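You operate a simulated robot arm through the tools that you are given. There is no shell and no other tool.

The job below is to be done with a simulated two-armed robot. You get a single attempt, and the scene is never put back.

TASK
Put the glass bottle labelled "75" from the middle of the side bench on the shelf under the small white table and the glass bottle labelled "27" on the grey mat. Press the meter button two times. Put the light sensor on the white tray. Switch the chiller switch on. Push the room door shut. Do these in any order. Set down upright: glass bottle, light sensor.

The check looks at the end state, three seconds after you hand in, the way a careful person would. Anything else that was tipped, shoved, dropped, spilled or broken makes it a failure.

THE ROBOT
Two 7-joint arms with two-finger grippers on one trunk, on a base that moves. Base frame: it is fixed to the floor where the robot stands at the start and does not move with it; the origin is under the middle of the robot, x ahead of it, y to its left, z up. Readings come in mm, rad, newtons and seconds.
The left shoulder is at the start at [50, 191, 1192], the right one opposite. With the tool pointing down near the work surface each hand reaches from about 100 to 700 mm from the robot's upright axis, wherever it stands, measured 20 degrees to its own side. Places, roughly: chiller switch [-5200, 700, 1100]; glass bottle [500, 250, 1000]; grey mat [-2400, -2700, 900]; light sensor [-1000, -500, 750]; meter button [-800, -400, 800]; room door [-5000, 2500, 1000]; shelf under the small white table [-1500, 2500, 300]; white tray (22x17x3 cm) [-2000, -2800, 900]. Payload 2.69 kg a hand.
The TCP of each hand is the grasp point between the finger pads, 20 mm short of the fingertips. In the tool frame z runs along the fingers and y along their closing line. The gripper opens to 100 mm; its body begins 63 mm behind the TCP.
Orientation is that of the tool frame in the base frame, as a unit quaternion [w, x, y, z]. With the fingers straight down and closing along the base's y, the tool's x points along the base's -x, its y along +y and its z along -z.

THE INTERFACE
- The arms move only by the tool nudge_tool. It takes "left_commands", "right_commands" or both (then of equal length, played together; a hand with none holds still); each is a list of rows, each a list of 6 numbers: the shift along the tool's x, y, z in units of 50 mm (1.0 is 50 mm), then the turn, a rotation vector about the tool's x, y, z in units of 8 degrees (1.0 is 8 degrees). In form: [[tx, ty, tz, wx, wy, wz], ...]. A call has 1 to 20 rows; each row shifts and turns the commanded pose from where the row before left it, along the tool's axes as they then stand. "left_grip" and "right_grip" are, for a hand that has rows, the closure in counts, from 0 (fully open) to 255 (shut), set as the call begins (left out, the last holds). A call with a number of a shift or a turn outside -1 to 1 is refused whole. Each row takes 0.2 s and may step no farther than 50 mm and 0.15 rad from the row before; otherwise, or with a gripper value out of range, the whole call is refused. A pose out of reach is approached as far as the arm can. The call stops where the force on the tool passes 40 N (or 10 N more than at its start, if that is more) or the arm is blocked; 0.2 s more then pass. The fingers move at their own pace (about 153 mm/s each) and stop on an object; they squeeze with about 44 N. The grip force told is the motor's: it shows also when the fingers shut on nothing. Time passes only in rows, and 0.2 s behind the last, so rows that do not move let the fingers close. The reply holds the time, the measured pose of the TCP, the force on the tool along the base axes, the opening and the grip force, in the units named above and with some noise, with the torque about the TCP (base axes, N m) and any sound that the robot's microphone picked up, and new pictures: "pictures" is both (left out), scene, wrist or none (wrist: the cameras of the hands that moved).
- Cameras (640 x 400 px; columns grow to the right, rows downward): "scene" is now at [98.4, -62.2, 1361.7]; the picture's right is [-0.73, -0.69, 0.00], its down [-0.40, 0.42, -0.82] and it looks along [0.56, -0.59, -0.58] (base axes); focal length 214 px, centre (320, 200). "left" rides on the left gripper at [70, 19, -99] in its tool frame; the picture's right is [-0.26, 0.97, 0.00], its down [-0.75, -0.20, -0.63] and it looks along [-0.61, -0.16, 0.78] (tool axes); focal length 230 px, centre (320, 200). "right" rides on the right gripper at [70, -19, -99] in its tool frame; the picture's right is [0.26, 0.97, 0.00], its down [-0.75, 0.20, -0.63] and it looks along [-0.61, 0.16, 0.78] (tool axes); focal length 230 px, centre (320, 200). There is no depth. A picture from a camera that has moved, and an enlarged one, comes with that camera's place and axes in the base frame and with its lens.
- slide_trunk(by): slides the trunk up (or, below 0, down) by that many mm; the arms and the scene camera ride with it, the base frame stays. It gives what a move gives, with no picture.
- base_move(legs): drives the robot by 1 to 6 legs, each [ahead, left, turn to the left] in mm, mm and rad, along the robot's own axes; the way and the turn of a leg run together, so that a leg with both is an arc; at most 1500 mm and 3.142 rad a leg. The arms and the cameras ride along, it lands a little off, and it stops where it bumps. It gives what a move gives, and a new picture of the scene camera.
- aim_head(pan, tilt): turns the head with the scene camera to pan (to the left, within 1.396 rad either way) and tilt (down, from -0.506 to 1.204), counted from straight ahead of the robot. It gives what a move gives, and a new picture of the scene camera.
- close_up(camera, box): a new picture of the part [left, top, right, bottom] of that camera's present view, enlarged. No time passes.
- finish_job(): hands the job in; it is judged then, once.

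Nothing tells you exact positions but the pictures and the camera data. Unless the task says otherwise, let go and move clear before handing in.

The tools are called after ">>>" as name(argument=value, ...) on one line, values as JSON. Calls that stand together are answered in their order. nudge_tool: Moves the arms, as the interface text tells. Its arguments: {"type":"object","properties":{"left_commands":{"type":"array","items":{"type":"array","items":{"type":"number"}}},"left_grip":{"type":"number"},"right_commands":{"type":"array","items":{"type":"array","items":{"type":"number"}}},"right_grip":{"type":"number"},"pictures":{"type":"string","enum":["both","scene","wrist","none"]}},"required":[]} The other tools are called the same way: slide_trunk (by) moves the trunk up or down; base_move (legs) drives the base; aim_head (pan, tilt) turns the head that bears the scene camera; close_up (camera, box) takes an enlarged picture of a part of a camera's view; finish_job () hands the job in.

At the start:

```text
clock: 0.0
left_tcp_pos: [444.8, -0.4, 1198.4]
left_ee_rot: [0.0, 0.001, 1.0, 0.0]
left_wrist_force: [0.3, 0.1, -0.1]
left_torque: [0.01, -0.03, -0.04]
left_width: 99.8
left_finger_force: 0.1
right_tcp_pos: [307.0, -411.0, 1202.4]
right_ee_rot: [0.0, 0.001, 1.0, 0.0]
right_wrist_force: [0.0, 0.5, 1.0]
right_torque: [-0.02, -0.02, -0.02]
right_width: 99.8
right_finger_force: 0.1
trunk travel left (down, up): [-250.0, 73.0]
robot x, y, heading: [1.2, -0.1, 0.001]
head pan, tilt (commanded): [-0.815, 0.618]
```

scene: 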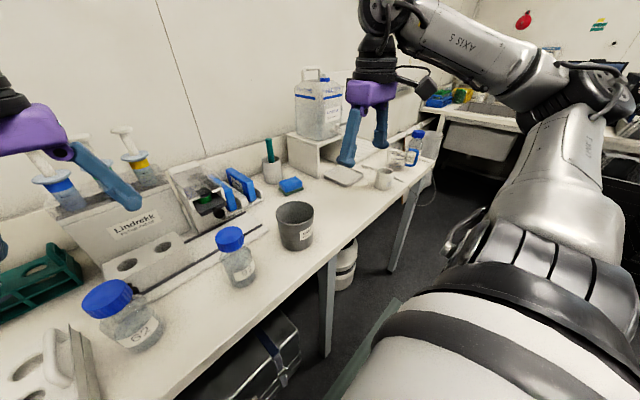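
right: 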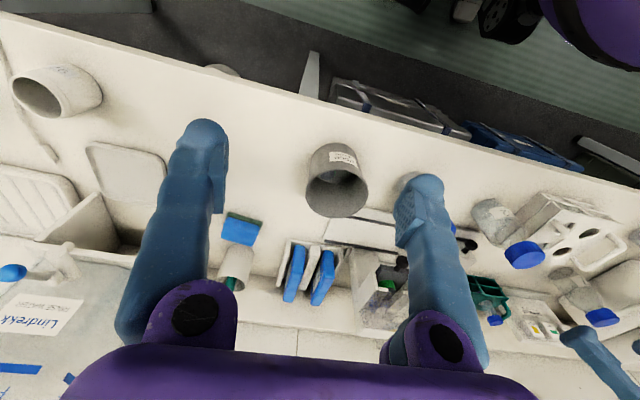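
left: 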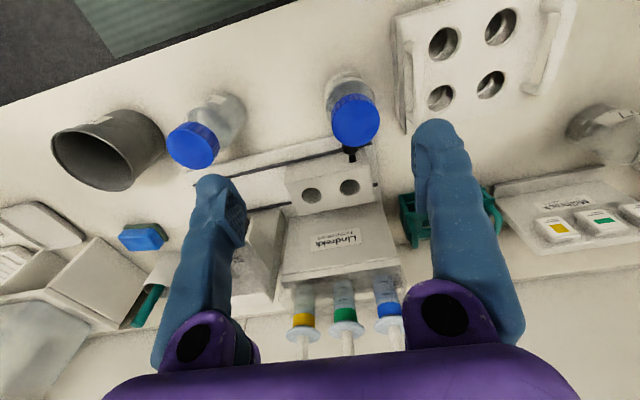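

I see the side bench ahead of the robot, with several blue-capped bottles on it. I'll look closer at the labels and look around before I move anything.

>>> close_up(camera="scene", box=[60, 210, 280, 360])

>>> close_up(camera="scene", box=[340, 100, 460, 200])

>>> close_up(camera="left", box=[140, 50, 400, 200])

>>> aim_head(pan=0.3, tilt=0.6)

```text
2.67 times, centred on (170, 285) of scene
camera zoom: at [98.4, -62.2, 1361.7], right [-0.73, -0.69, 0.0], down [-0.4, 0.42, -0.82], along [0.56, -0.59, -0.58], focal length 572 px, centre (720, -27)
```

zoom: 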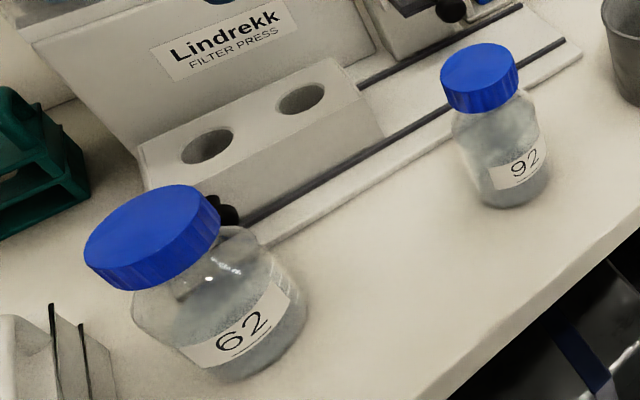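

```text
4.00 times, centred on (400, 150) of scene
camera zoom: at [98.4, -62.2, 1361.7], right [-0.73, -0.69, 0.0], down [-0.4, 0.42, -0.82], along [0.56, -0.59, -0.58], focal length 858 px, centre (0, 400)
```

zoom: 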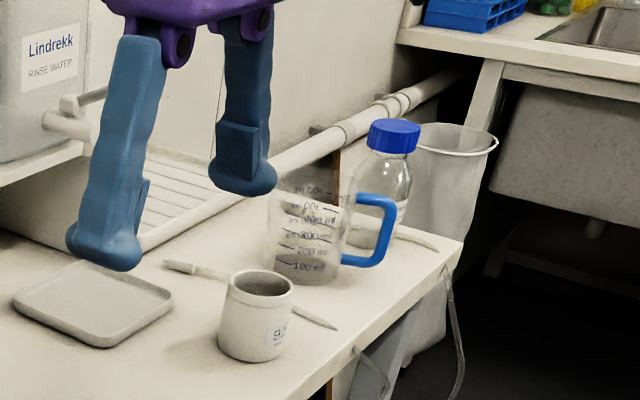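

```text
2.46 times, centred on (270, 125) of left
camera zoom: at [375.9, 19.1, 1298.0], right [0.26, 0.97, 0.0], down [0.75, -0.2, 0.63], along [0.61, -0.16, -0.78], focal length 566 px, centre (443, 385)
```

zoom: 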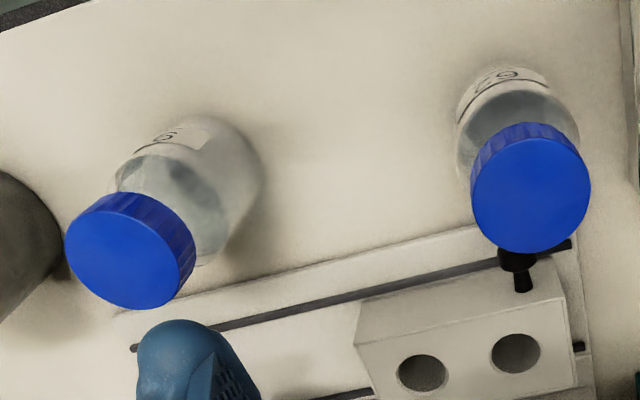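

```text
clock: 1.3
left_tcp_pos: [446.2, -0.0, 1198.3]
left_ee_rot: [0.0, 0.0, 1.0, 0.0]
left_wrist_force: [0.3, 0.3, 0.5]
left_torque: [-0.01, 0.01, 0.0]
left_width: 100.2
left_finger_force: 0.2
right_tcp_pos: [308.3, -410.1, 1203.2]
right_ee_rot: [0.0, 0.001, 1.0, -0.001]
right_wrist_force: [0.0, -0.5, -0.1]
right_torque: [0.01, 0.04, -0.02]
right_width: 99.8
right_finger_force: 0.0
trunk travel left (down, up): [-250.0, 73.0]
robot x, y, heading: [-3.2, 1.6, 0.001]
head pan, tilt (commanded): [0.3, 0.6]
camera scene: at [122.6, 27.7, 1363.2], right [0.29, -0.96, 0.0], down [-0.54, -0.17, -0.83], along [0.79, 0.24, -0.56], focal length 214 px, centre (320, 200)
```

scene: 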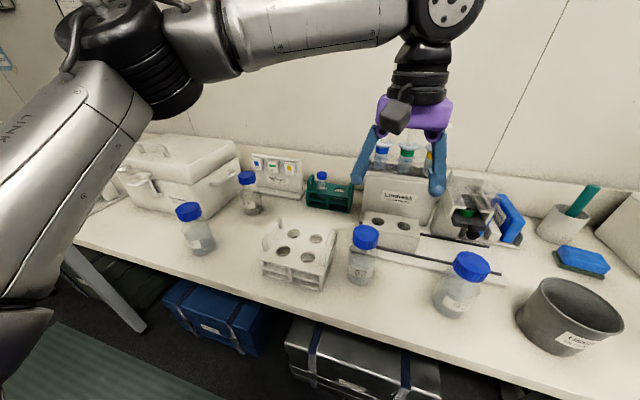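

>>> close_up(camera="scene", box=[160, 150, 320, 270])

>>> close_up(camera="scene", box=[330, 200, 510, 330])

>>> aim_head(pan=0.9, tilt=0.6)

```text
3.33 times, centred on (240, 210) of scene
camera zoom: at [122.6, 27.7, 1363.2], right [0.29, -0.96, 0.0], down [-0.54, -0.17, -0.83], along [0.79, 0.24, -0.56], focal length 715 px, centre (587, 167)
```

zoom: 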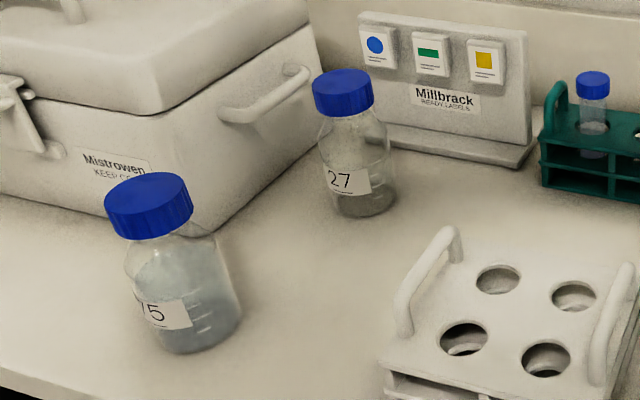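

```text
3.08 times, centred on (420, 265) of scene
camera zoom: at [122.6, 27.7, 1363.2], right [0.29, -0.96, 0.0], down [-0.54, -0.17, -0.83], along [0.79, 0.24, -0.56], focal length 660 px, centre (12, 0)
```

zoom: 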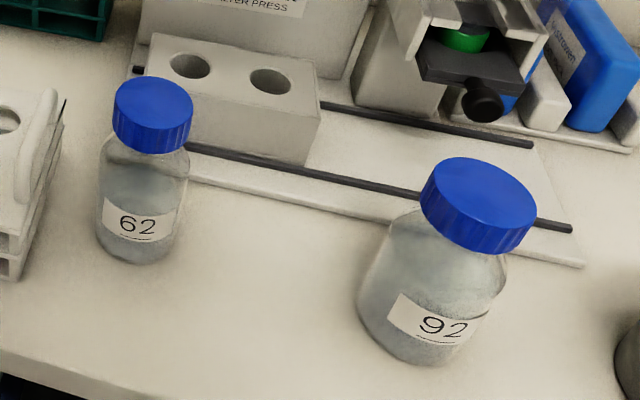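

```text
clock: 2.3
left_tcp_pos: [444.5, -1.4, 1198.5]
left_ee_rot: [0.0, 0.001, 1.0, 0.0]
left_wrist_force: [-0.4, -0.5, -0.9]
left_torque: [0.01, 0.02, -0.04]
left_width: 99.9
left_finger_force: 0.1
right_tcp_pos: [308.1, -411.1, 1202.2]
right_ee_rot: [0.0, 0.0, 1.0, -0.001]
right_wrist_force: [-0.5, 0.4, 0.0]
right_torque: [0.0, -0.01, -0.01]
right_width: 100.1
right_finger_force: 0.0
trunk travel left (down, up): [-250.0, 73.0]
robot x, y, heading: [-0.4, 1.5, 0.002]
head pan, tilt (commanded): [0.901, 0.6]
camera scene: at [93.1, 70.9, 1363.2], right [0.78, -0.62, 0.0], down [-0.35, -0.44, -0.83], along [0.51, 0.65, -0.56], focal length 214 px, centre (320, 200)
```

scene: 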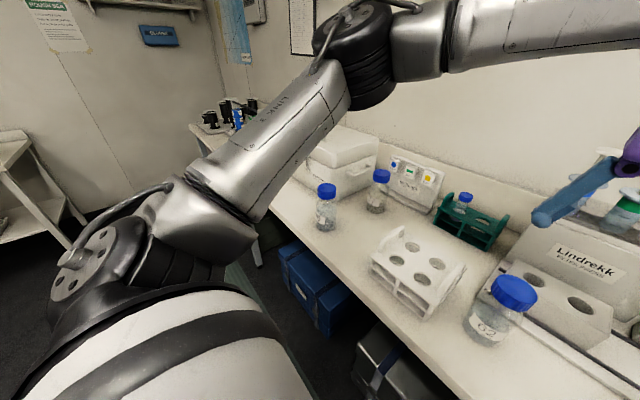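

>>> aim_head(pan=1.39, tilt=0.35)

>>> close_up(camera="scene", box=[0, 0, 320, 200])

>>> aim_head(pan=-1.39, tilt=0.35)

>>> close_up(camera="scene", box=[0, 0, 320, 200])

>>> close_up(camera="scene", box=[320, 0, 640, 200])

```text
clock: 3.3
left_tcp_pos: [444.9, -1.0, 1198.7]
left_ee_rot: [0.0, 0.001, 1.0, 0.0]
left_wrist_force: [-0.2, -0.5, -0.1]
left_torque: [-0.03, 0.0, 0.05]
left_width: 100.1
left_finger_force: 0.1
right_tcp_pos: [307.8, -411.8, 1203.7]
right_ee_rot: [0.0, 0.0, 1.0, -0.001]
right_wrist_force: [0.1, -0.2, -0.8]
right_torque: [0.01, 0.0, 0.02]
right_width: 100.3
right_finger_force: 0.0
trunk travel left (down, up): [-250.0, 73.0]
robot x, y, heading: [-0.1, 1.3, 0.001]
head pan, tilt (commanded): [1.389, 0.351]
camera scene: at [55.0, 93.3, 1385.9], right [0.98, -0.18, 0.0], down [-0.06, -0.34, -0.94], along [0.17, 0.92, -0.34], focal length 214 px, centre (320, 200)
```

scene: 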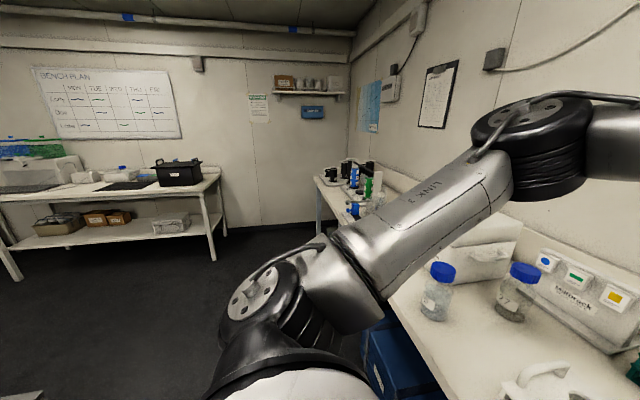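

```text
2.00 times, centred on (160, 100) of scene
camera zoom: at [55.0, 93.3, 1385.9], right [0.98, -0.18, 0.0], down [-0.06, -0.34, -0.94], along [0.17, 0.92, -0.34], focal length 429 px, centre (640, 400)
```

zoom: 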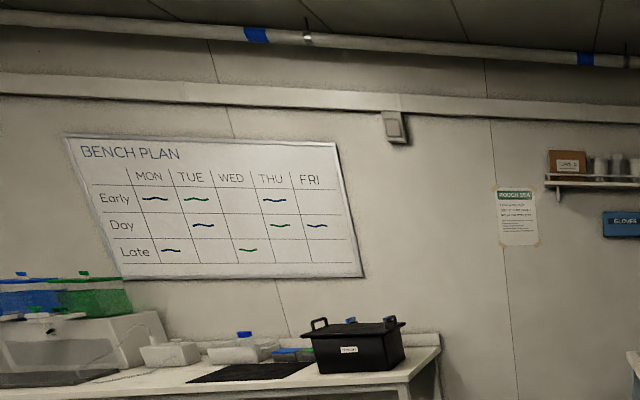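

```text
clock: 5.7
left_tcp_pos: [444.3, -1.1, 1198.5]
left_ee_rot: [0.0, 0.0, 1.0, 0.0]
left_wrist_force: [0.1, -0.3, -0.7]
left_torque: [0.0, -0.03, 0.01]
left_width: 100.0
left_finger_force: 0.1
right_tcp_pos: [308.7, -410.3, 1202.3]
right_ee_rot: [0.0, 0.001, 1.0, -0.001]
right_wrist_force: [0.5, 0.3, -0.6]
right_torque: [-0.03, -0.03, 0.02]
right_width: 100.2
right_finger_force: 0.0
trunk travel left (down, up): [-250.0, 73.0]
robot x, y, heading: [-0.4, -2.3, -0.0]
head pan, tilt (commanded): [-1.389, 0.351]
camera scene: at [55.0, -89.9, 1386.0], right [-0.98, -0.18, 0.0], down [-0.06, 0.34, -0.94], along [0.17, -0.92, -0.34], focal length 214 px, centre (320, 200)
```

scene: 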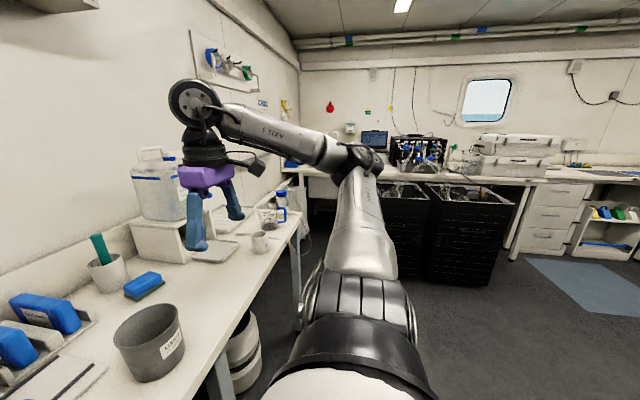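

```text
2.00 times, centred on (160, 100) of scene
camera zoom: at [55.0, -89.9, 1386.0], right [-0.98, -0.18, 0.0], down [-0.06, 0.34, -0.94], along [0.17, -0.92, -0.34], focal length 429 px, centre (640, 400)
```

zoom: 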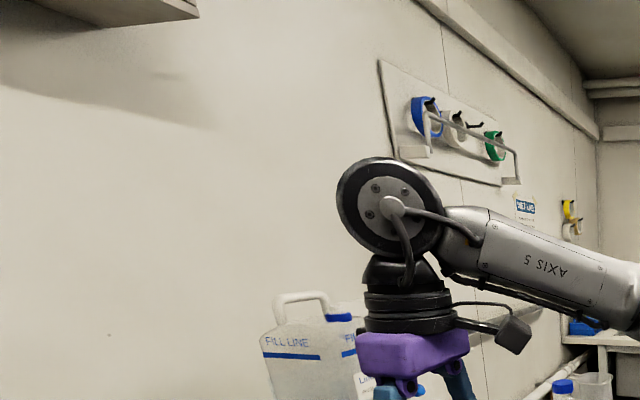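

```text
2.00 times, centred on (480, 100) of scene
camera zoom: at [55.0, -89.9, 1386.0], right [-0.98, -0.18, 0.0], down [-0.06, 0.34, -0.94], along [0.17, -0.92, -0.34], focal length 429 px, centre (0, 400)
```

zoom: 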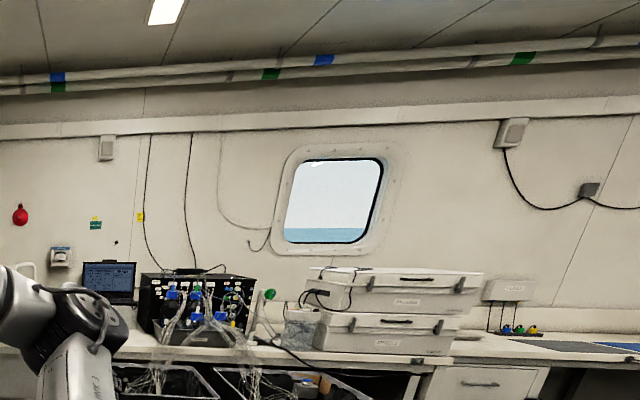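

>>> close_up(camera="scene", box=[230, 170, 330, 250])

>>> close_up(camera="scene", box=[320, 120, 640, 300])

>>> aim_head(pan=-1.0, tilt=0.35)

>>> close_up(camera="scene", box=[340, 120, 460, 200])

>>> aim_head(pan=1.1, tilt=0.35)

>>> close_up(camera="scene", box=[180, 130, 300, 220])

>>> close_up(camera="scene", box=[0, 100, 200, 300])

```text
5.00 times, centred on (280, 210) of scene
camera zoom: at [55.0, -89.9, 1386.0], right [-0.98, -0.18, 0.0], down [-0.06, 0.34, -0.94], along [0.17, -0.92, -0.34], focal length 1072 px, centre (520, 150)
```

zoom: 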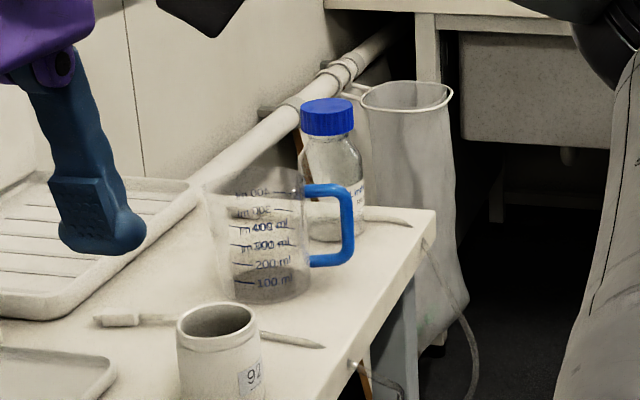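

```text
2.00 times, centred on (480, 210) of scene
camera zoom: at [55.0, -89.9, 1386.0], right [-0.98, -0.18, 0.0], down [-0.06, 0.34, -0.94], along [0.17, -0.92, -0.34], focal length 429 px, centre (0, 180)
```

zoom: 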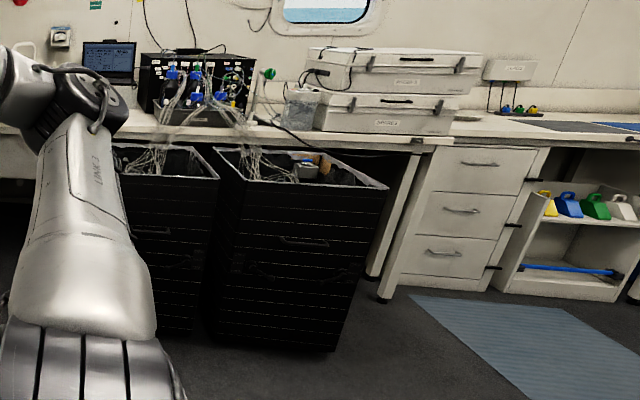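

```text
clock: 6.6
left_tcp_pos: [445.2, 0.4, 1198.6]
left_ee_rot: [0.0, -0.001, 1.0, 0.0]
left_wrist_force: [0.3, 0.8, -0.8]
left_torque: [-0.01, 0.0, 0.0]
left_width: 99.9
left_finger_force: 0.1
right_tcp_pos: [308.1, -410.2, 1203.2]
right_ee_rot: [0.0, 0.0, 1.0, -0.001]
right_wrist_force: [0.0, 0.0, 0.4]
right_torque: [-0.03, 0.0, 0.01]
right_width: 100.1
right_finger_force: 0.0
trunk travel left (down, up): [-250.0, 73.0]
robot x, y, heading: [0.9, -2.9, 0.001]
head pan, tilt (commanded): [-1.0, 0.351]
camera scene: at [88.3, -76.7, 1386.0], right [-0.84, -0.54, 0.0], down [-0.19, 0.29, -0.94], along [0.51, -0.79, -0.34], focal length 214 px, centre (320, 200)
```

scene: 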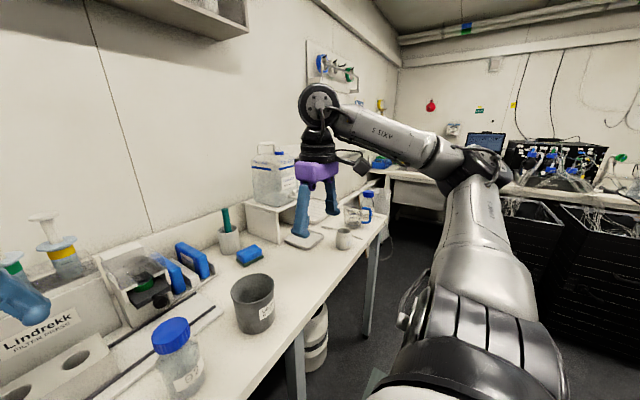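

```text
5.00 times, centred on (400, 160) of scene
camera zoom: at [88.3, -76.7, 1386.0], right [-0.84, -0.54, 0.0], down [-0.19, 0.29, -0.94], along [0.51, -0.79, -0.34], focal length 1072 px, centre (-80, 400)
```

zoom: 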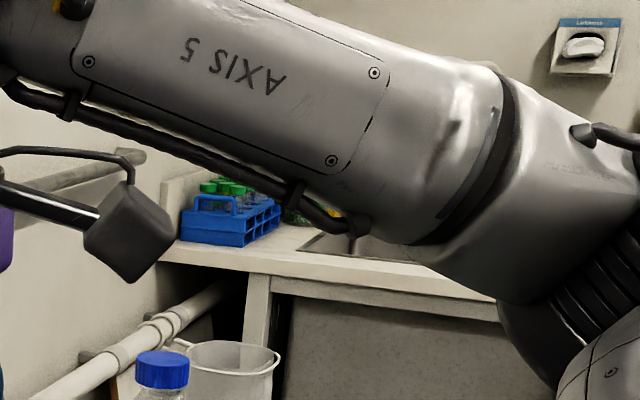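

```text
clock: 8.6
left_tcp_pos: [446.3, 0.3, 1198.8]
left_ee_rot: [0.0, 0.0, 1.0, 0.0]
left_wrist_force: [0.1, 0.1, 0.1]
left_torque: [0.01, 0.03, 0.03]
left_width: 99.8
left_finger_force: 0.1
right_tcp_pos: [307.4, -410.8, 1201.7]
right_ee_rot: [0.0, -0.001, 1.0, -0.001]
right_wrist_force: [-0.2, -0.4, 0.8]
right_torque: [0.0, 0.01, 0.01]
right_width: 99.7
right_finger_force: 0.0
trunk travel left (down, up): [-250.0, 73.0]
robot x, y, heading: [-1.4, 1.2, -0.004]
head pan, tilt (commanded): [1.1, 0.351]
camera scene: at [80.4, 84.6, 1386.0], right [0.89, -0.45, 0.0], down [-0.16, -0.31, -0.94], along [0.43, 0.84, -0.34], focal length 214 px, centre (320, 200)
```

scene: 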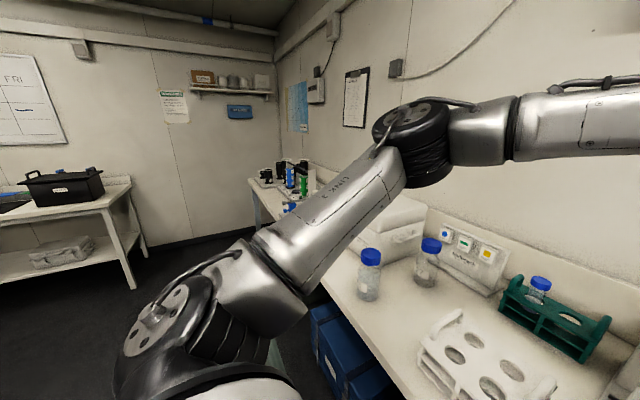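

```text
4.44 times, centred on (240, 175) of scene
camera zoom: at [80.4, 84.6, 1386.0], right [0.89, -0.45, 0.0], down [-0.16, -0.31, -0.94], along [0.43, 0.84, -0.34], focal length 953 px, centre (676, 311)
```

zoom: 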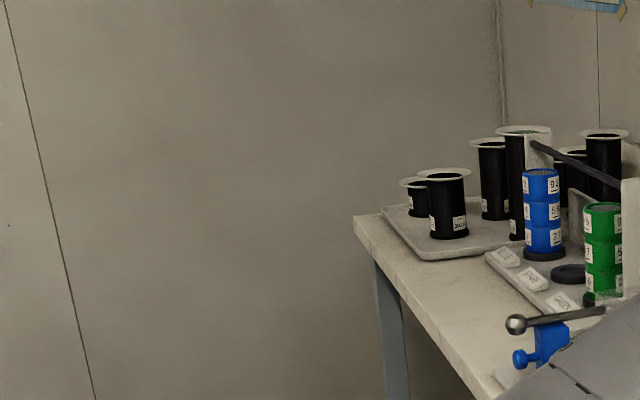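

```text
2.00 times, centred on (100, 200) of scene
camera zoom: at [80.4, 84.6, 1386.0], right [0.89, -0.45, 0.0], down [-0.16, -0.31, -0.94], along [0.43, 0.84, -0.34], focal length 429 px, centre (760, 200)
```

zoom: 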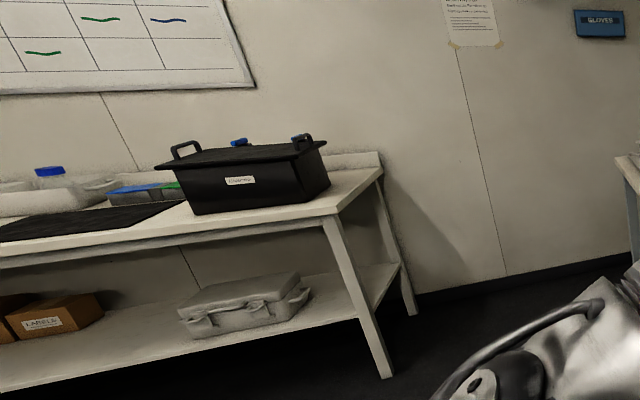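

The "75" bottle is near [450, 490] and "27" near [660, 450], with "62" and "92" close by. I'll drive left along the bench to put both within reach.

>>> aim_head(pan=0.0, tilt=0.7)

>>> base_move(legs=[[0, 300, 0]])

```text
clock: 9.9
left_tcp_pos: [444.5, -1.5, 1198.2]
left_ee_rot: [-0.001, 0.0, 1.0, 0.0]
left_wrist_force: [1.4, -1.2, -0.5]
left_torque: [-0.02, 0.02, -0.04]
left_width: 99.8
left_finger_force: 0.0
right_tcp_pos: [308.0, -411.3, 1201.4]
right_ee_rot: [0.001, 0.0, 1.0, -0.001]
right_wrist_force: [0.4, 0.6, 0.1]
right_torque: [0.03, 0.01, 0.01]
right_width: 100.3
right_finger_force: 0.0
trunk travel left (down, up): [-250.0, 73.0]
robot x, y, heading: [1.2, -1.8, 0.001]
head pan, tilt (commanded): [0.0, 0.7]
camera scene: at [123.0, 1.8, 1354.6], right [0.0, -1.0, 0.0], down [-0.64, 0.0, -0.77], along [0.77, 0.0, -0.64], focal length 214 px, centre (320, 200)
```

scene: 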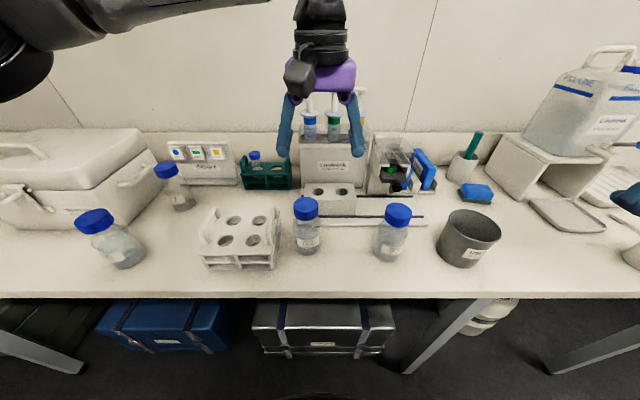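

```text
clock: 13.1
left_tcp_pos: [447.1, 289.9, 1198.8]
left_ee_rot: [0.0, 0.003, 1.0, 0.0]
left_wrist_force: [-0.2, 0.1, 0.5]
left_torque: [-0.01, 0.01, 0.0]
left_width: 100.0
left_finger_force: 0.0
right_tcp_pos: [306.6, -120.1, 1202.2]
right_ee_rot: [0.001, 0.002, 1.0, -0.001]
right_wrist_force: [0.0, 0.6, -0.3]
right_torque: [0.01, -0.02, 0.0]
right_width: 100.1
right_finger_force: 0.0
trunk travel left (down, up): [-250.0, 73.0]
robot x, y, heading: [5.4, 288.6, -0.0]
head pan, tilt (commanded): [0.0, 0.7]
camera scene: at [123.7, 293.5, 1354.6], right [0.0, -1.0, 0.0], down [-0.64, 0.0, -0.76], along [0.76, 0.0, -0.64], focal length 214 px, centre (320, 200)
```

scene: 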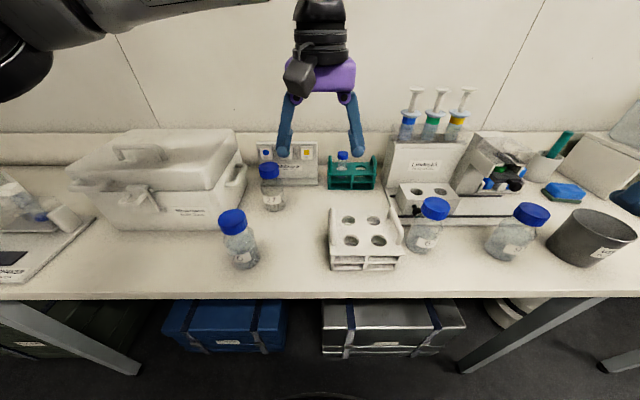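

The two views put the 75 cap at about [447, 484, 1021] and the 27 cap at about [638, 441, 1025], with the bench top near z 887. I'll move the left hand over 75 and tilt it forward, so the bottle can later go under the table.

>>> nudge_tool(left_commands=[[0, 0.97, 0, 0, 0, 0], [0, 0.97, 0, 0, 0, 0], [0, 0.97, 0, 0, 0, 0], [0, 0.97, 0, 0, 0, 0], [0, 0, 0, 0, -1, 0], [0, 0, 0, 0, -1, 0], [0, 0, 0, 0, -1, 0], [0, 0, 0, 0, -1, 0], [0, 0, 0, 0, -1, 0], [0, 0, 0, 0, -1, 0]], left_grip=0)

```text
clock: 15.3
left_tcp_pos: [446.1, 483.9, 1200.2]
left_ee_rot: [0.408, 0.001, 0.913, -0.001]
left_wrist_force: [0.3, -0.5, 0.1]
left_torque: [-0.02, 0.01, -0.02]
left_width: 100.3
left_finger_force: 0.1
right_tcp_pos: [305.3, -120.8, 1202.3]
right_ee_rot: [-0.001, 0.002, 1.0, -0.001]
right_wrist_force: [0.6, 0.6, 0.1]
right_torque: [0.0, -0.01, 0.0]
right_width: 100.0
right_finger_force: 0.0
trunk travel left (down, up): [-250.0, 73.0]
robot x, y, heading: [2.8, 292.6, -0.006]
head pan, tilt (commanded): [0.0, 0.7]
camera scene: at [123.6, 293.6, 1354.6], right [0.0, -1.0, 0.0], down [-0.64, 0.0, -0.77], along [0.77, 0.0, -0.64], focal length 214 px, centre (320, 200)
camera left: at [326.3, 504.7, 1213.3], right [0.18, 0.97, 0.19], down [0.03, -0.2, 0.98], along [0.98, -0.17, -0.06], focal length 230 px, centre (320, 200)
```

scene: 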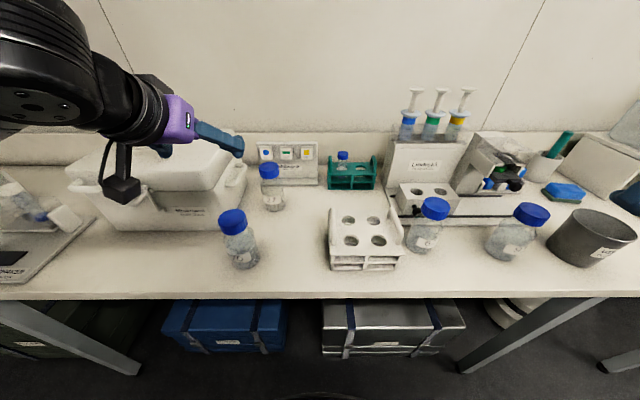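
left: 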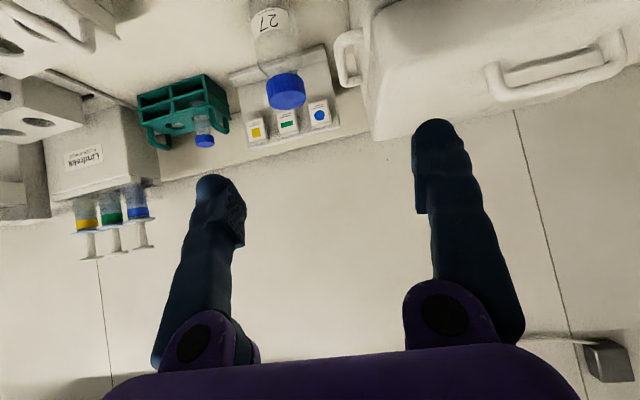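

>>> nudge_tool(left_commands=[[0.91, 0, 0.165, 0, 0, 0], [0.91, 0, 0.165, 0, 0, 0], [0.91, 0, 0.165, 0, 0, 0], [0, 0, 0, 0, 0, 0]])

```text
clock: 16.3
left_tcp_pos: [423.8, 465.0, 1095.0]
left_ee_rot: [0.406, 0.001, 0.914, 0.0]
left_wrist_force: [0.1, -0.1, 0.1]
left_torque: [0.01, 0.04, 0.05]
left_width: 100.0
left_finger_force: 0.1
left hand out of reach, approached as far as the arm can: row 2, 3
right_tcp_pos: [307.4, -120.1, 1202.0]
right_ee_rot: [-0.001, 0.001, 1.0, -0.001]
right_wrist_force: [-0.5, 0.5, -0.2]
right_torque: [-0.02, -0.02, -0.02]
right_width: 100.1
right_finger_force: 0.1
trunk travel left (down, up): [-250.0, 73.0]
robot x, y, heading: [0.8, 293.2, -0.007]
head pan, tilt (commanded): [0.0, 0.7]
camera scene: at [123.6, 293.3, 1354.6], right [0.0, -1.0, 0.0], down [-0.64, 0.0, -0.77], along [0.77, 0.0, -0.64], focal length 214 px, centre (320, 200)
camera left: at [304.3, 484.3, 1108.4], right [0.18, 0.97, 0.19], down [0.04, -0.2, 0.98], along [0.98, -0.17, -0.07], focal length 230 px, centre (320, 200)
```

scene: 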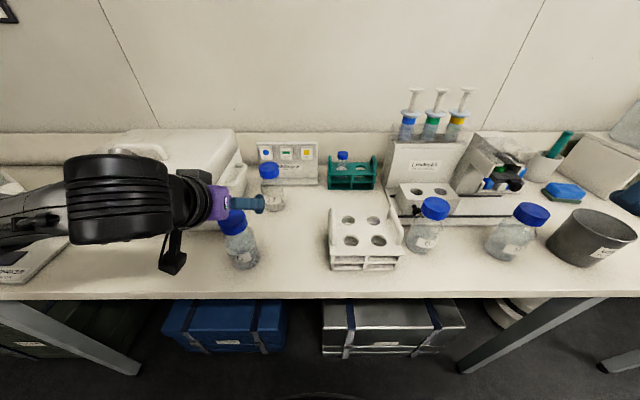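
left: 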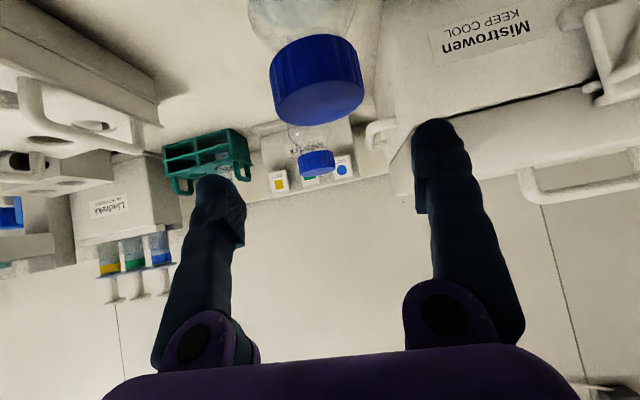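

>>> base_move(legs=[[-130, 0, 0]])

>>> nudge_tool(left_commands=[[0, 0, 0, 0, 0, 0]])

```text
clock: 17.6
left_tcp_pos: [293.1, 466.3, 1093.8]
left_ee_rot: [0.406, 0.001, 0.914, 0.001]
left_wrist_force: [0.4, -0.6, 0.5]
left_torque: [-0.03, -0.02, -0.01]
left_width: 100.2
left_finger_force: 0.1
right_tcp_pos: [177.9, -118.9, 1202.9]
right_ee_rot: [0.0, 0.001, 1.0, 0.0]
right_wrist_force: [-0.8, 0.1, 0.0]
right_torque: [-0.01, -0.06, -0.01]
right_width: 100.1
right_finger_force: 0.0
trunk travel left (down, up): [-250.0, 73.0]
robot x, y, heading: [-126.0, 294.5, 0.006]
head pan, tilt (commanded): [0.0, 0.7]
camera scene: at [-7.1, 294.1, 1354.7], right [0.0, -1.0, 0.0], down [-0.64, 0.0, -0.77], along [0.77, 0.0, -0.64], focal length 214 px, centre (320, 200)
```

scene: 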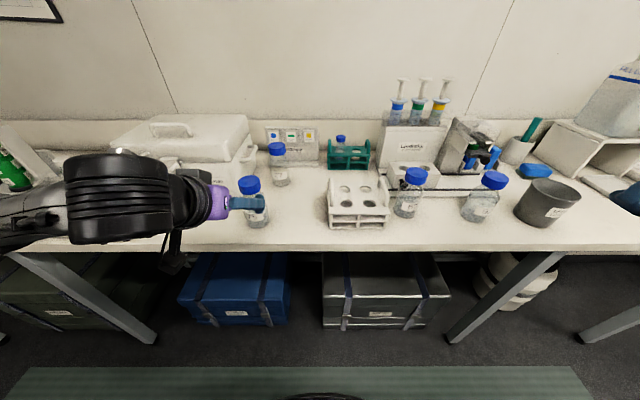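

```text
clock: 18.0
left_tcp_pos: [293.8, 466.2, 1093.6]
left_ee_rot: [0.407, 0.001, 0.914, 0.0]
left_wrist_force: [0.7, -0.1, -1.1]
left_torque: [-0.01, -0.01, -0.04]
left_width: 99.9
left_finger_force: 0.0
right_tcp_pos: [178.0, -118.3, 1203.1]
right_ee_rot: [0.0, 0.0, 1.0, -0.001]
right_wrist_force: [0.1, 0.6, 0.4]
right_torque: [0.01, -0.03, 0.0]
right_width: 99.9
right_finger_force: 0.0
trunk travel left (down, up): [-250.0, 73.0]
robot x, y, heading: [-131.2, 287.6, -0.001]
head pan, tilt (commanded): [0.0, 0.7]
camera scene: at [-6.1, 294.1, 1354.6], right [0.0, -1.0, 0.0], down [-0.64, 0.0, -0.76], along [0.76, 0.0, -0.64], focal length 214 px, centre (320, 200)
camera left: at [174.1, 485.8, 1108.7], right [0.17, 0.97, 0.19], down [0.04, -0.2, 0.98], along [0.98, -0.16, -0.07], focal length 230 px, centre (320, 200)
```

scene: 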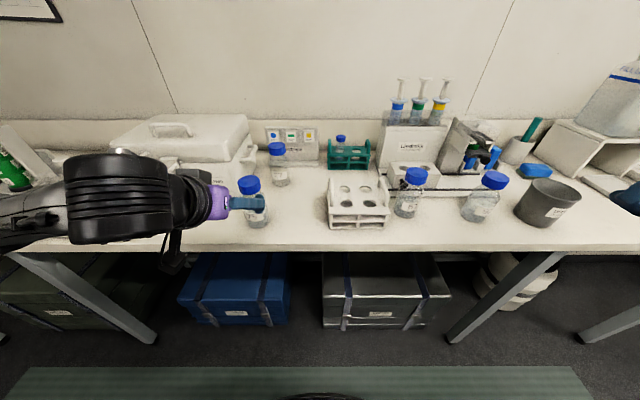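
left: 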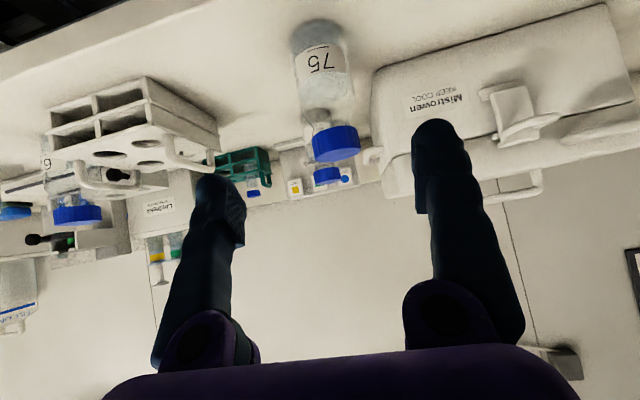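

>>> nudge_tool(left_commands=[[-0.29, 0.053, 0.69, 0, 0, 0], [-0.29, 0.053, 0.69, 0, 0, 0], [-0.29, 0.053, 0.69, 0, 0, 0], [0, 0, 0, 0, 0, 0]], pictures="wrist")

```text
clock: 19.0
left_tcp_pos: [398.1, 472.4, 1057.5]
left_ee_rot: [0.406, 0.001, 0.914, 0.001]
left_wrist_force: [-0.6, 0.1, -0.6]
left_torque: [-0.03, -0.01, -0.01]
left_width: 100.1
left_finger_force: 0.0
right_tcp_pos: [178.2, -118.3, 1203.1]
right_ee_rot: [0.0, 0.002, 1.0, -0.001]
right_wrist_force: [0.4, -0.1, 0.5]
right_torque: [0.01, -0.03, 0.0]
right_width: 99.8
right_finger_force: 0.1
trunk travel left (down, up): [-250.0, 73.0]
robot x, y, heading: [-130.8, 294.6, -0.004]
head pan, tilt (commanded): [0.0, 0.7]
camera left: at [278.7, 493.2, 1071.9], right [0.17, 0.97, 0.19], down [0.04, -0.2, 0.98], along [0.98, -0.16, -0.07], focal length 230 px, centre (320, 200)
```

left: 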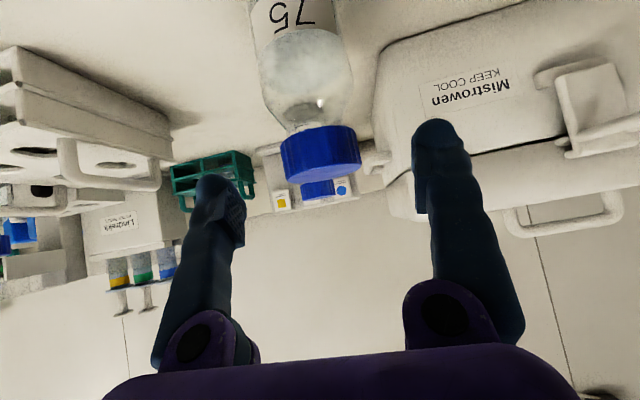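

>>> nudge_tool(left_commands=[[-0.08, 0.01, 0.56, 0, 0, 0], [-0.08, 0.01, 0.56, 0, 0, 0], [0, 0, 0, 0, 0, 0]], pictures="both")

```text
clock: 19.8
left_tcp_pos: [445.4, 474.9, 1025.8]
left_ee_rot: [0.406, 0.001, 0.914, -0.001]
left_wrist_force: [0.3, -0.5, 0.6]
left_torque: [-0.01, -0.04, -0.01]
left_width: 100.0
left_finger_force: 0.1
right_tcp_pos: [178.2, -118.4, 1203.0]
right_ee_rot: [0.0, 0.001, 1.0, -0.001]
right_wrist_force: [0.4, -0.3, -0.4]
right_torque: [0.02, 0.0, -0.01]
right_width: 99.9
right_finger_force: 0.0
trunk travel left (down, up): [-250.0, 73.0]
robot x, y, heading: [-130.0, 292.6, -0.004]
head pan, tilt (commanded): [0.0, 0.7]
camera scene: at [-6.3, 294.2, 1354.6], right [0.0, -1.0, 0.0], down [-0.64, 0.0, -0.77], along [0.77, 0.0, -0.64], focal length 214 px, centre (320, 200)
camera left: at [326.2, 494.2, 1039.7], right [0.17, 0.97, 0.19], down [0.04, -0.2, 0.98], along [0.98, -0.16, -0.07], focal length 230 px, centre (320, 200)
```

scene: 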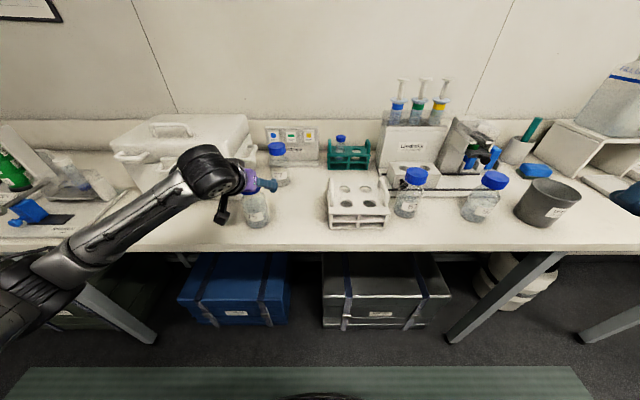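
left: 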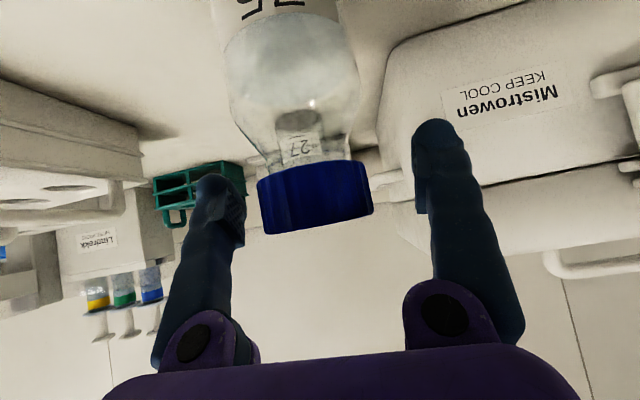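

>>> nudge_tool(left_commands=[[0, 0, 0, 0, 0, 0], [0, 0, 0, 0, 0, 0], [0, 0, 0, 0, 0, 0], [0, 0, 0, 0, 0, 0]], left_grip=255, pictures="wrist")

```text
clock: 20.8
left_tcp_pos: [446.0, 474.9, 1024.0]
left_ee_rot: [0.405, 0.001, 0.914, 0.0]
left_wrist_force: [-0.6, -0.2, -0.2]
left_torque: [-0.04, -0.01, 0.05]
left_width: 49.6
left_finger_force: 44.1
right_tcp_pos: [178.4, -118.9, 1202.0]
right_ee_rot: [0.0, 0.001, 1.0, 0.0]
right_wrist_force: [-0.1, 1.2, 0.7]
right_torque: [-0.02, 0.0, 0.03]
right_width: 100.0
right_finger_force: 0.0
trunk travel left (down, up): [-250.0, 73.0]
robot x, y, heading: [-126.5, 293.2, 0.002]
head pan, tilt (commanded): [0.0, 0.7]
camera left: at [326.2, 494.1, 1039.7], right [0.17, 0.97, 0.19], down [0.04, -0.2, 0.98], along [0.98, -0.16, -0.07], focal length 230 px, centre (320, 200)
```

left: 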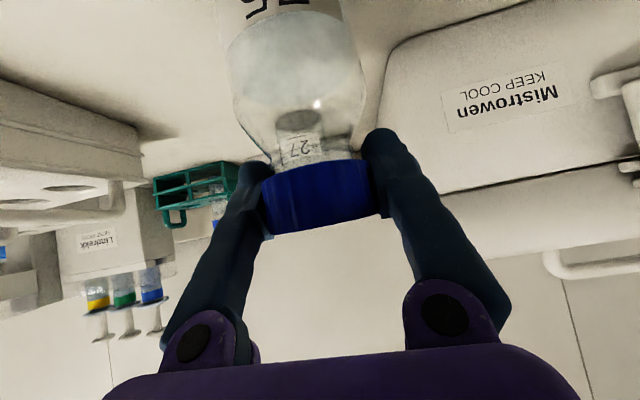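

>>> nudge_tool(left_commands=[[-0.3, 0, -0.27, 0, 0, 0], [-0.3, 0, -0.27, 0, 0, 0], [-0.594, 0, -0.535, 0, 0, 0], [-0.594, 0, -0.535, 0, 0, 0], [-0.594, 0, -0.535, 0, 0, 0], [0, 0, 0, 0, 0, 0]], pictures="both")

```text
clock: 22.2
left_tcp_pos: [447.2, 476.4, 1186.6]
left_ee_rot: [0.405, 0.001, 0.914, 0.0]
left_wrist_force: [-0.2, 0.2, -4.8]
left_torque: [0.02, 0.0, -0.02]
left_width: 49.3
left_finger_force: 44.0
right_tcp_pos: [178.6, -118.6, 1202.6]
right_ee_rot: [0.0, 0.001, 1.0, -0.001]
right_wrist_force: [0.2, 0.8, -0.8]
right_torque: [-0.03, -0.01, 0.03]
right_width: 100.0
right_finger_force: 0.0
trunk travel left (down, up): [-250.0, 73.0]
robot x, y, heading: [-129.0, 291.5, -0.003]
head pan, tilt (commanded): [0.0, 0.7]
camera scene: at [-5.5, 294.6, 1354.5], right [0.0, -1.0, 0.0], down [-0.64, 0.0, -0.76], along [0.76, 0.0, -0.64], focal length 214 px, centre (320, 200)
camera left: at [328.2, 495.7, 1201.0], right [0.17, 0.97, 0.19], down [0.04, -0.2, 0.98], along [0.98, -0.16, -0.07], focal length 230 px, centre (320, 200)
```

scene: 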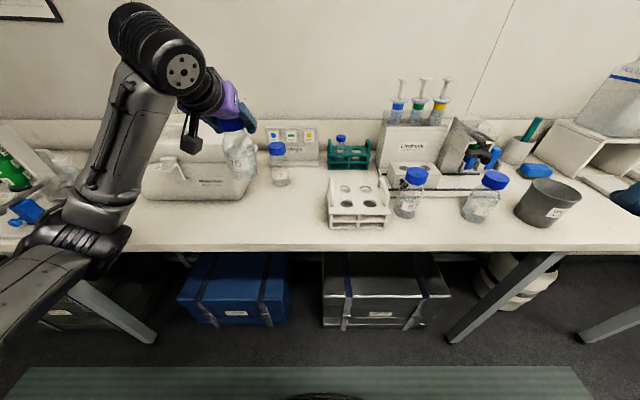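
left: 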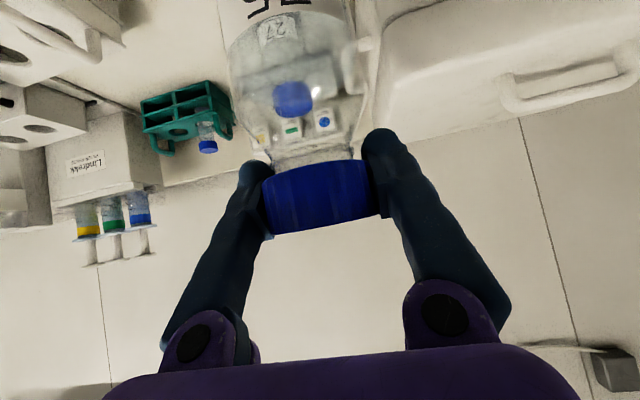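

>>> nudge_tool(left_commands=[[0.198, 0, -0.72, 0, 0, 0], [0.198, 0, -0.72, 0, 0, 0], [0.198, 0, -0.72, 0, 0, 0], [0, 0, 0, 0, 0, 0]], pictures="scene")

```text
clock: 23.2
left_tcp_pos: [348.8, 474.3, 1234.5]
left_ee_rot: [0.405, 0.0, 0.914, 0.001]
left_wrist_force: [0.8, -0.4, -3.9]
left_torque: [-0.01, -0.05, 0.02]
left_width: 49.2
left_finger_force: 44.1
right_tcp_pos: [178.8, -118.5, 1202.6]
right_ee_rot: [-0.001, 0.001, 1.0, -0.001]
right_wrist_force: [-0.2, 0.7, -0.3]
right_torque: [0.01, 0.01, 0.01]
right_width: 99.9
right_finger_force: 0.0
trunk travel left (down, up): [-250.0, 73.0]
robot x, y, heading: [-131.4, 294.2, -0.002]
head pan, tilt (commanded): [0.0, 0.7]
camera scene: at [-5.0, 294.4, 1354.4], right [0.0, -1.0, 0.0], down [-0.64, 0.0, -0.76], along [0.76, 0.0, -0.64], focal length 214 px, centre (320, 200)
```

scene: 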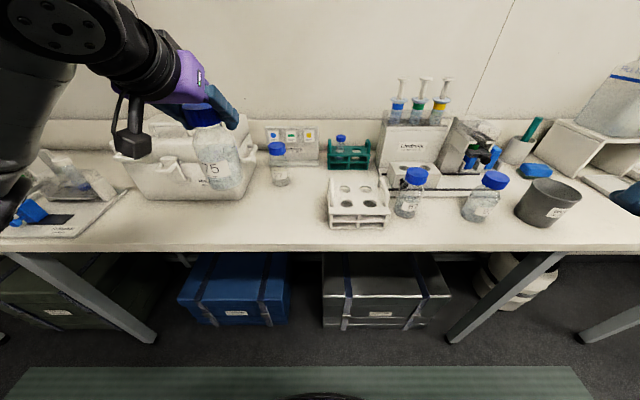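

>>> base_move(legs=[[0, 110, 0], [125, 0, 0]])

```text
clock: 25.6
left_tcp_pos: [475.1, 584.9, 1235.9]
left_ee_rot: [0.405, 0.0, 0.914, 0.001]
left_wrist_force: [0.3, 1.1, -4.9]
left_torque: [0.01, -0.04, -0.02]
left_width: 49.3
left_finger_force: 44.1
right_tcp_pos: [306.5, -8.6, 1203.0]
right_ee_rot: [-0.001, 0.0, 1.0, -0.001]
right_wrist_force: [0.8, 0.0, 0.5]
right_torque: [0.01, 0.06, 0.04]
right_width: 99.6
right_finger_force: 0.0
trunk travel left (down, up): [-250.0, 73.0]
robot x, y, heading: [-0.7, 400.5, 0.001]
head pan, tilt (commanded): [0.0, 0.7]
camera scene: at [121.5, 404.3, 1354.5], right [0.0, -1.0, 0.0], down [-0.64, 0.0, -0.76], along [0.76, 0.0, -0.64], focal length 214 px, centre (320, 200)
```

scene: 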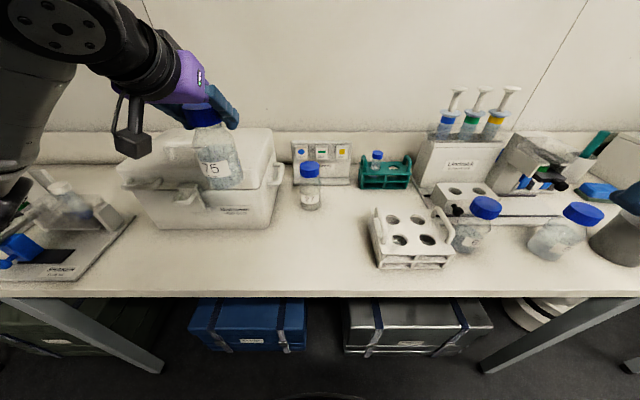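

>>> nudge_tool(right_commands=[[-0.534, 0.809, 0, 0, 0, 0], [-0.534, 0.809, 0, 0, 0, 0], [-0.534, 0.809, 0, 0, 0, 0], [-0.534, 0.809, 0, 0, 0, 0], [-0.534, 0.809, 0, 0, 0, 0], [-0.534, 0.809, 0, 0, 0, 0], [-0.534, 0.809, 0, 0, 0, 0], [-0.534, 0.809, 0, 0, 0, 0], [-0.534, 0.809, 0, 0, 0, 0], [-0.534, 0.809, 0, 0, 0, 0], [-0.534, 0.809, 0, 0, 0, 0], [0, 0, 0, 0, 0, 0]], right_grip=0)

```text
clock: 28.2
left_tcp_pos: [474.9, 584.8, 1236.4]
left_ee_rot: [0.406, -0.001, 0.914, 0.001]
left_wrist_force: [-0.3, 0.9, -4.8]
left_torque: [-0.03, -0.03, -0.01]
left_width: 49.5
left_finger_force: 44.3
right_tcp_pos: [469.7, 240.0, 1194.9]
right_ee_rot: [-0.001, 0.0, 1.0, 0.0]
right_wrist_force: [0.3, 0.1, -0.1]
right_torque: [-0.02, -0.01, 0.03]
right_width: 100.0
right_finger_force: 0.1
right hand out of reach, approached as far as the arm can: row 7, 8, 9, 10, 11
trunk travel left (down, up): [-250.0, 73.0]
robot x, y, heading: [-2.4, 401.5, -0.001]
head pan, tilt (commanded): [0.0, 0.7]
camera scene: at [120.3, 404.4, 1354.6], right [0.0, -1.0, 0.0], down [-0.64, 0.0, -0.76], along [0.76, 0.0, -0.64], focal length 214 px, centre (320, 200)
camera right: at [399.5, 221.7, 1293.1], right [-0.26, 0.97, 0.0], down [0.75, 0.2, 0.63], along [0.61, 0.16, -0.78], focal length 230 px, centre (320, 200)
```

scene: 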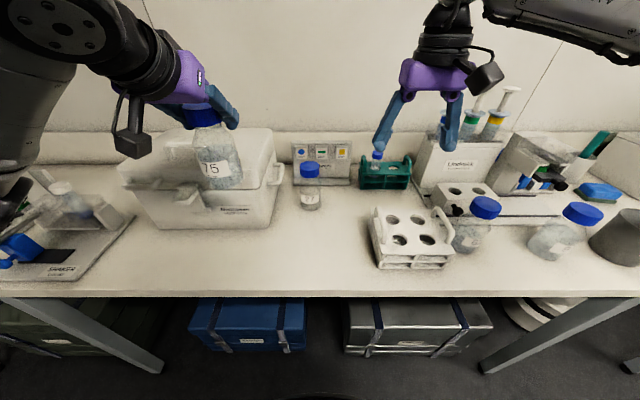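
right: 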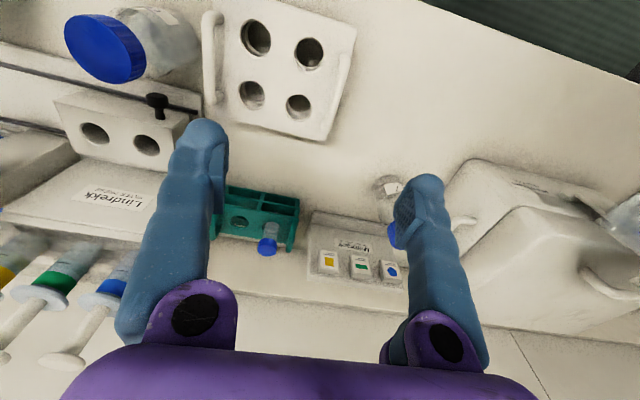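

>>> nudge_tool(right_commands=[[0, 0, 0, 0, -1, 0], [0, 0, 0, 0, -1, 0], [0, 0, 0, 0, -1, 0], [0, 0, 0, 0, -1, 0], [0, 0, 0, 0, -1, 0], [0, 0, 0, 0, -1, 0], [0, 0, 0, 0, 0, 0]], pictures="both")

```text
clock: 29.9
left_tcp_pos: [475.4, 585.5, 1235.0]
left_ee_rot: [0.405, -0.001, 0.914, 0.001]
left_wrist_force: [0.9, 1.0, -3.7]
left_torque: [-0.01, -0.02, 0.03]
left_width: 49.5
left_finger_force: 43.8
right_tcp_pos: [469.2, 240.8, 1192.8]
right_ee_rot: [0.407, 0.001, 0.914, -0.001]
right_wrist_force: [1.1, -0.6, -0.1]
right_torque: [-0.02, 0.02, 0.0]
right_width: 99.8
right_finger_force: 0.1
trunk travel left (down, up): [-250.0, 73.0]
robot x, y, heading: [-5.0, 402.5, -0.0]
head pan, tilt (commanded): [0.0, 0.7]
camera scene: at [120.9, 404.2, 1354.5], right [0.0, -1.0, 0.0], down [-0.64, 0.0, -0.76], along [0.76, 0.0, -0.64], focal length 214 px, centre (320, 200)
camera right: at [348.2, 221.8, 1207.3], right [-0.17, 0.97, -0.19], down [0.03, 0.2, 0.98], along [0.98, 0.16, -0.07], focal length 230 px, centre (320, 200)
```

scene: 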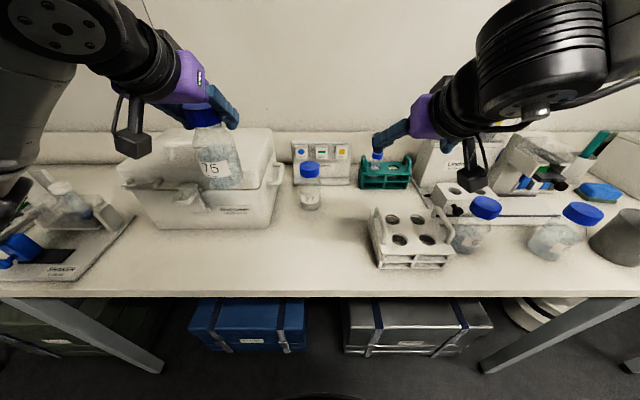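
right: 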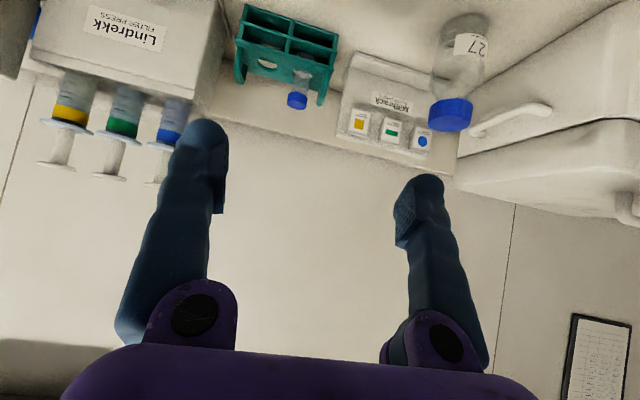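

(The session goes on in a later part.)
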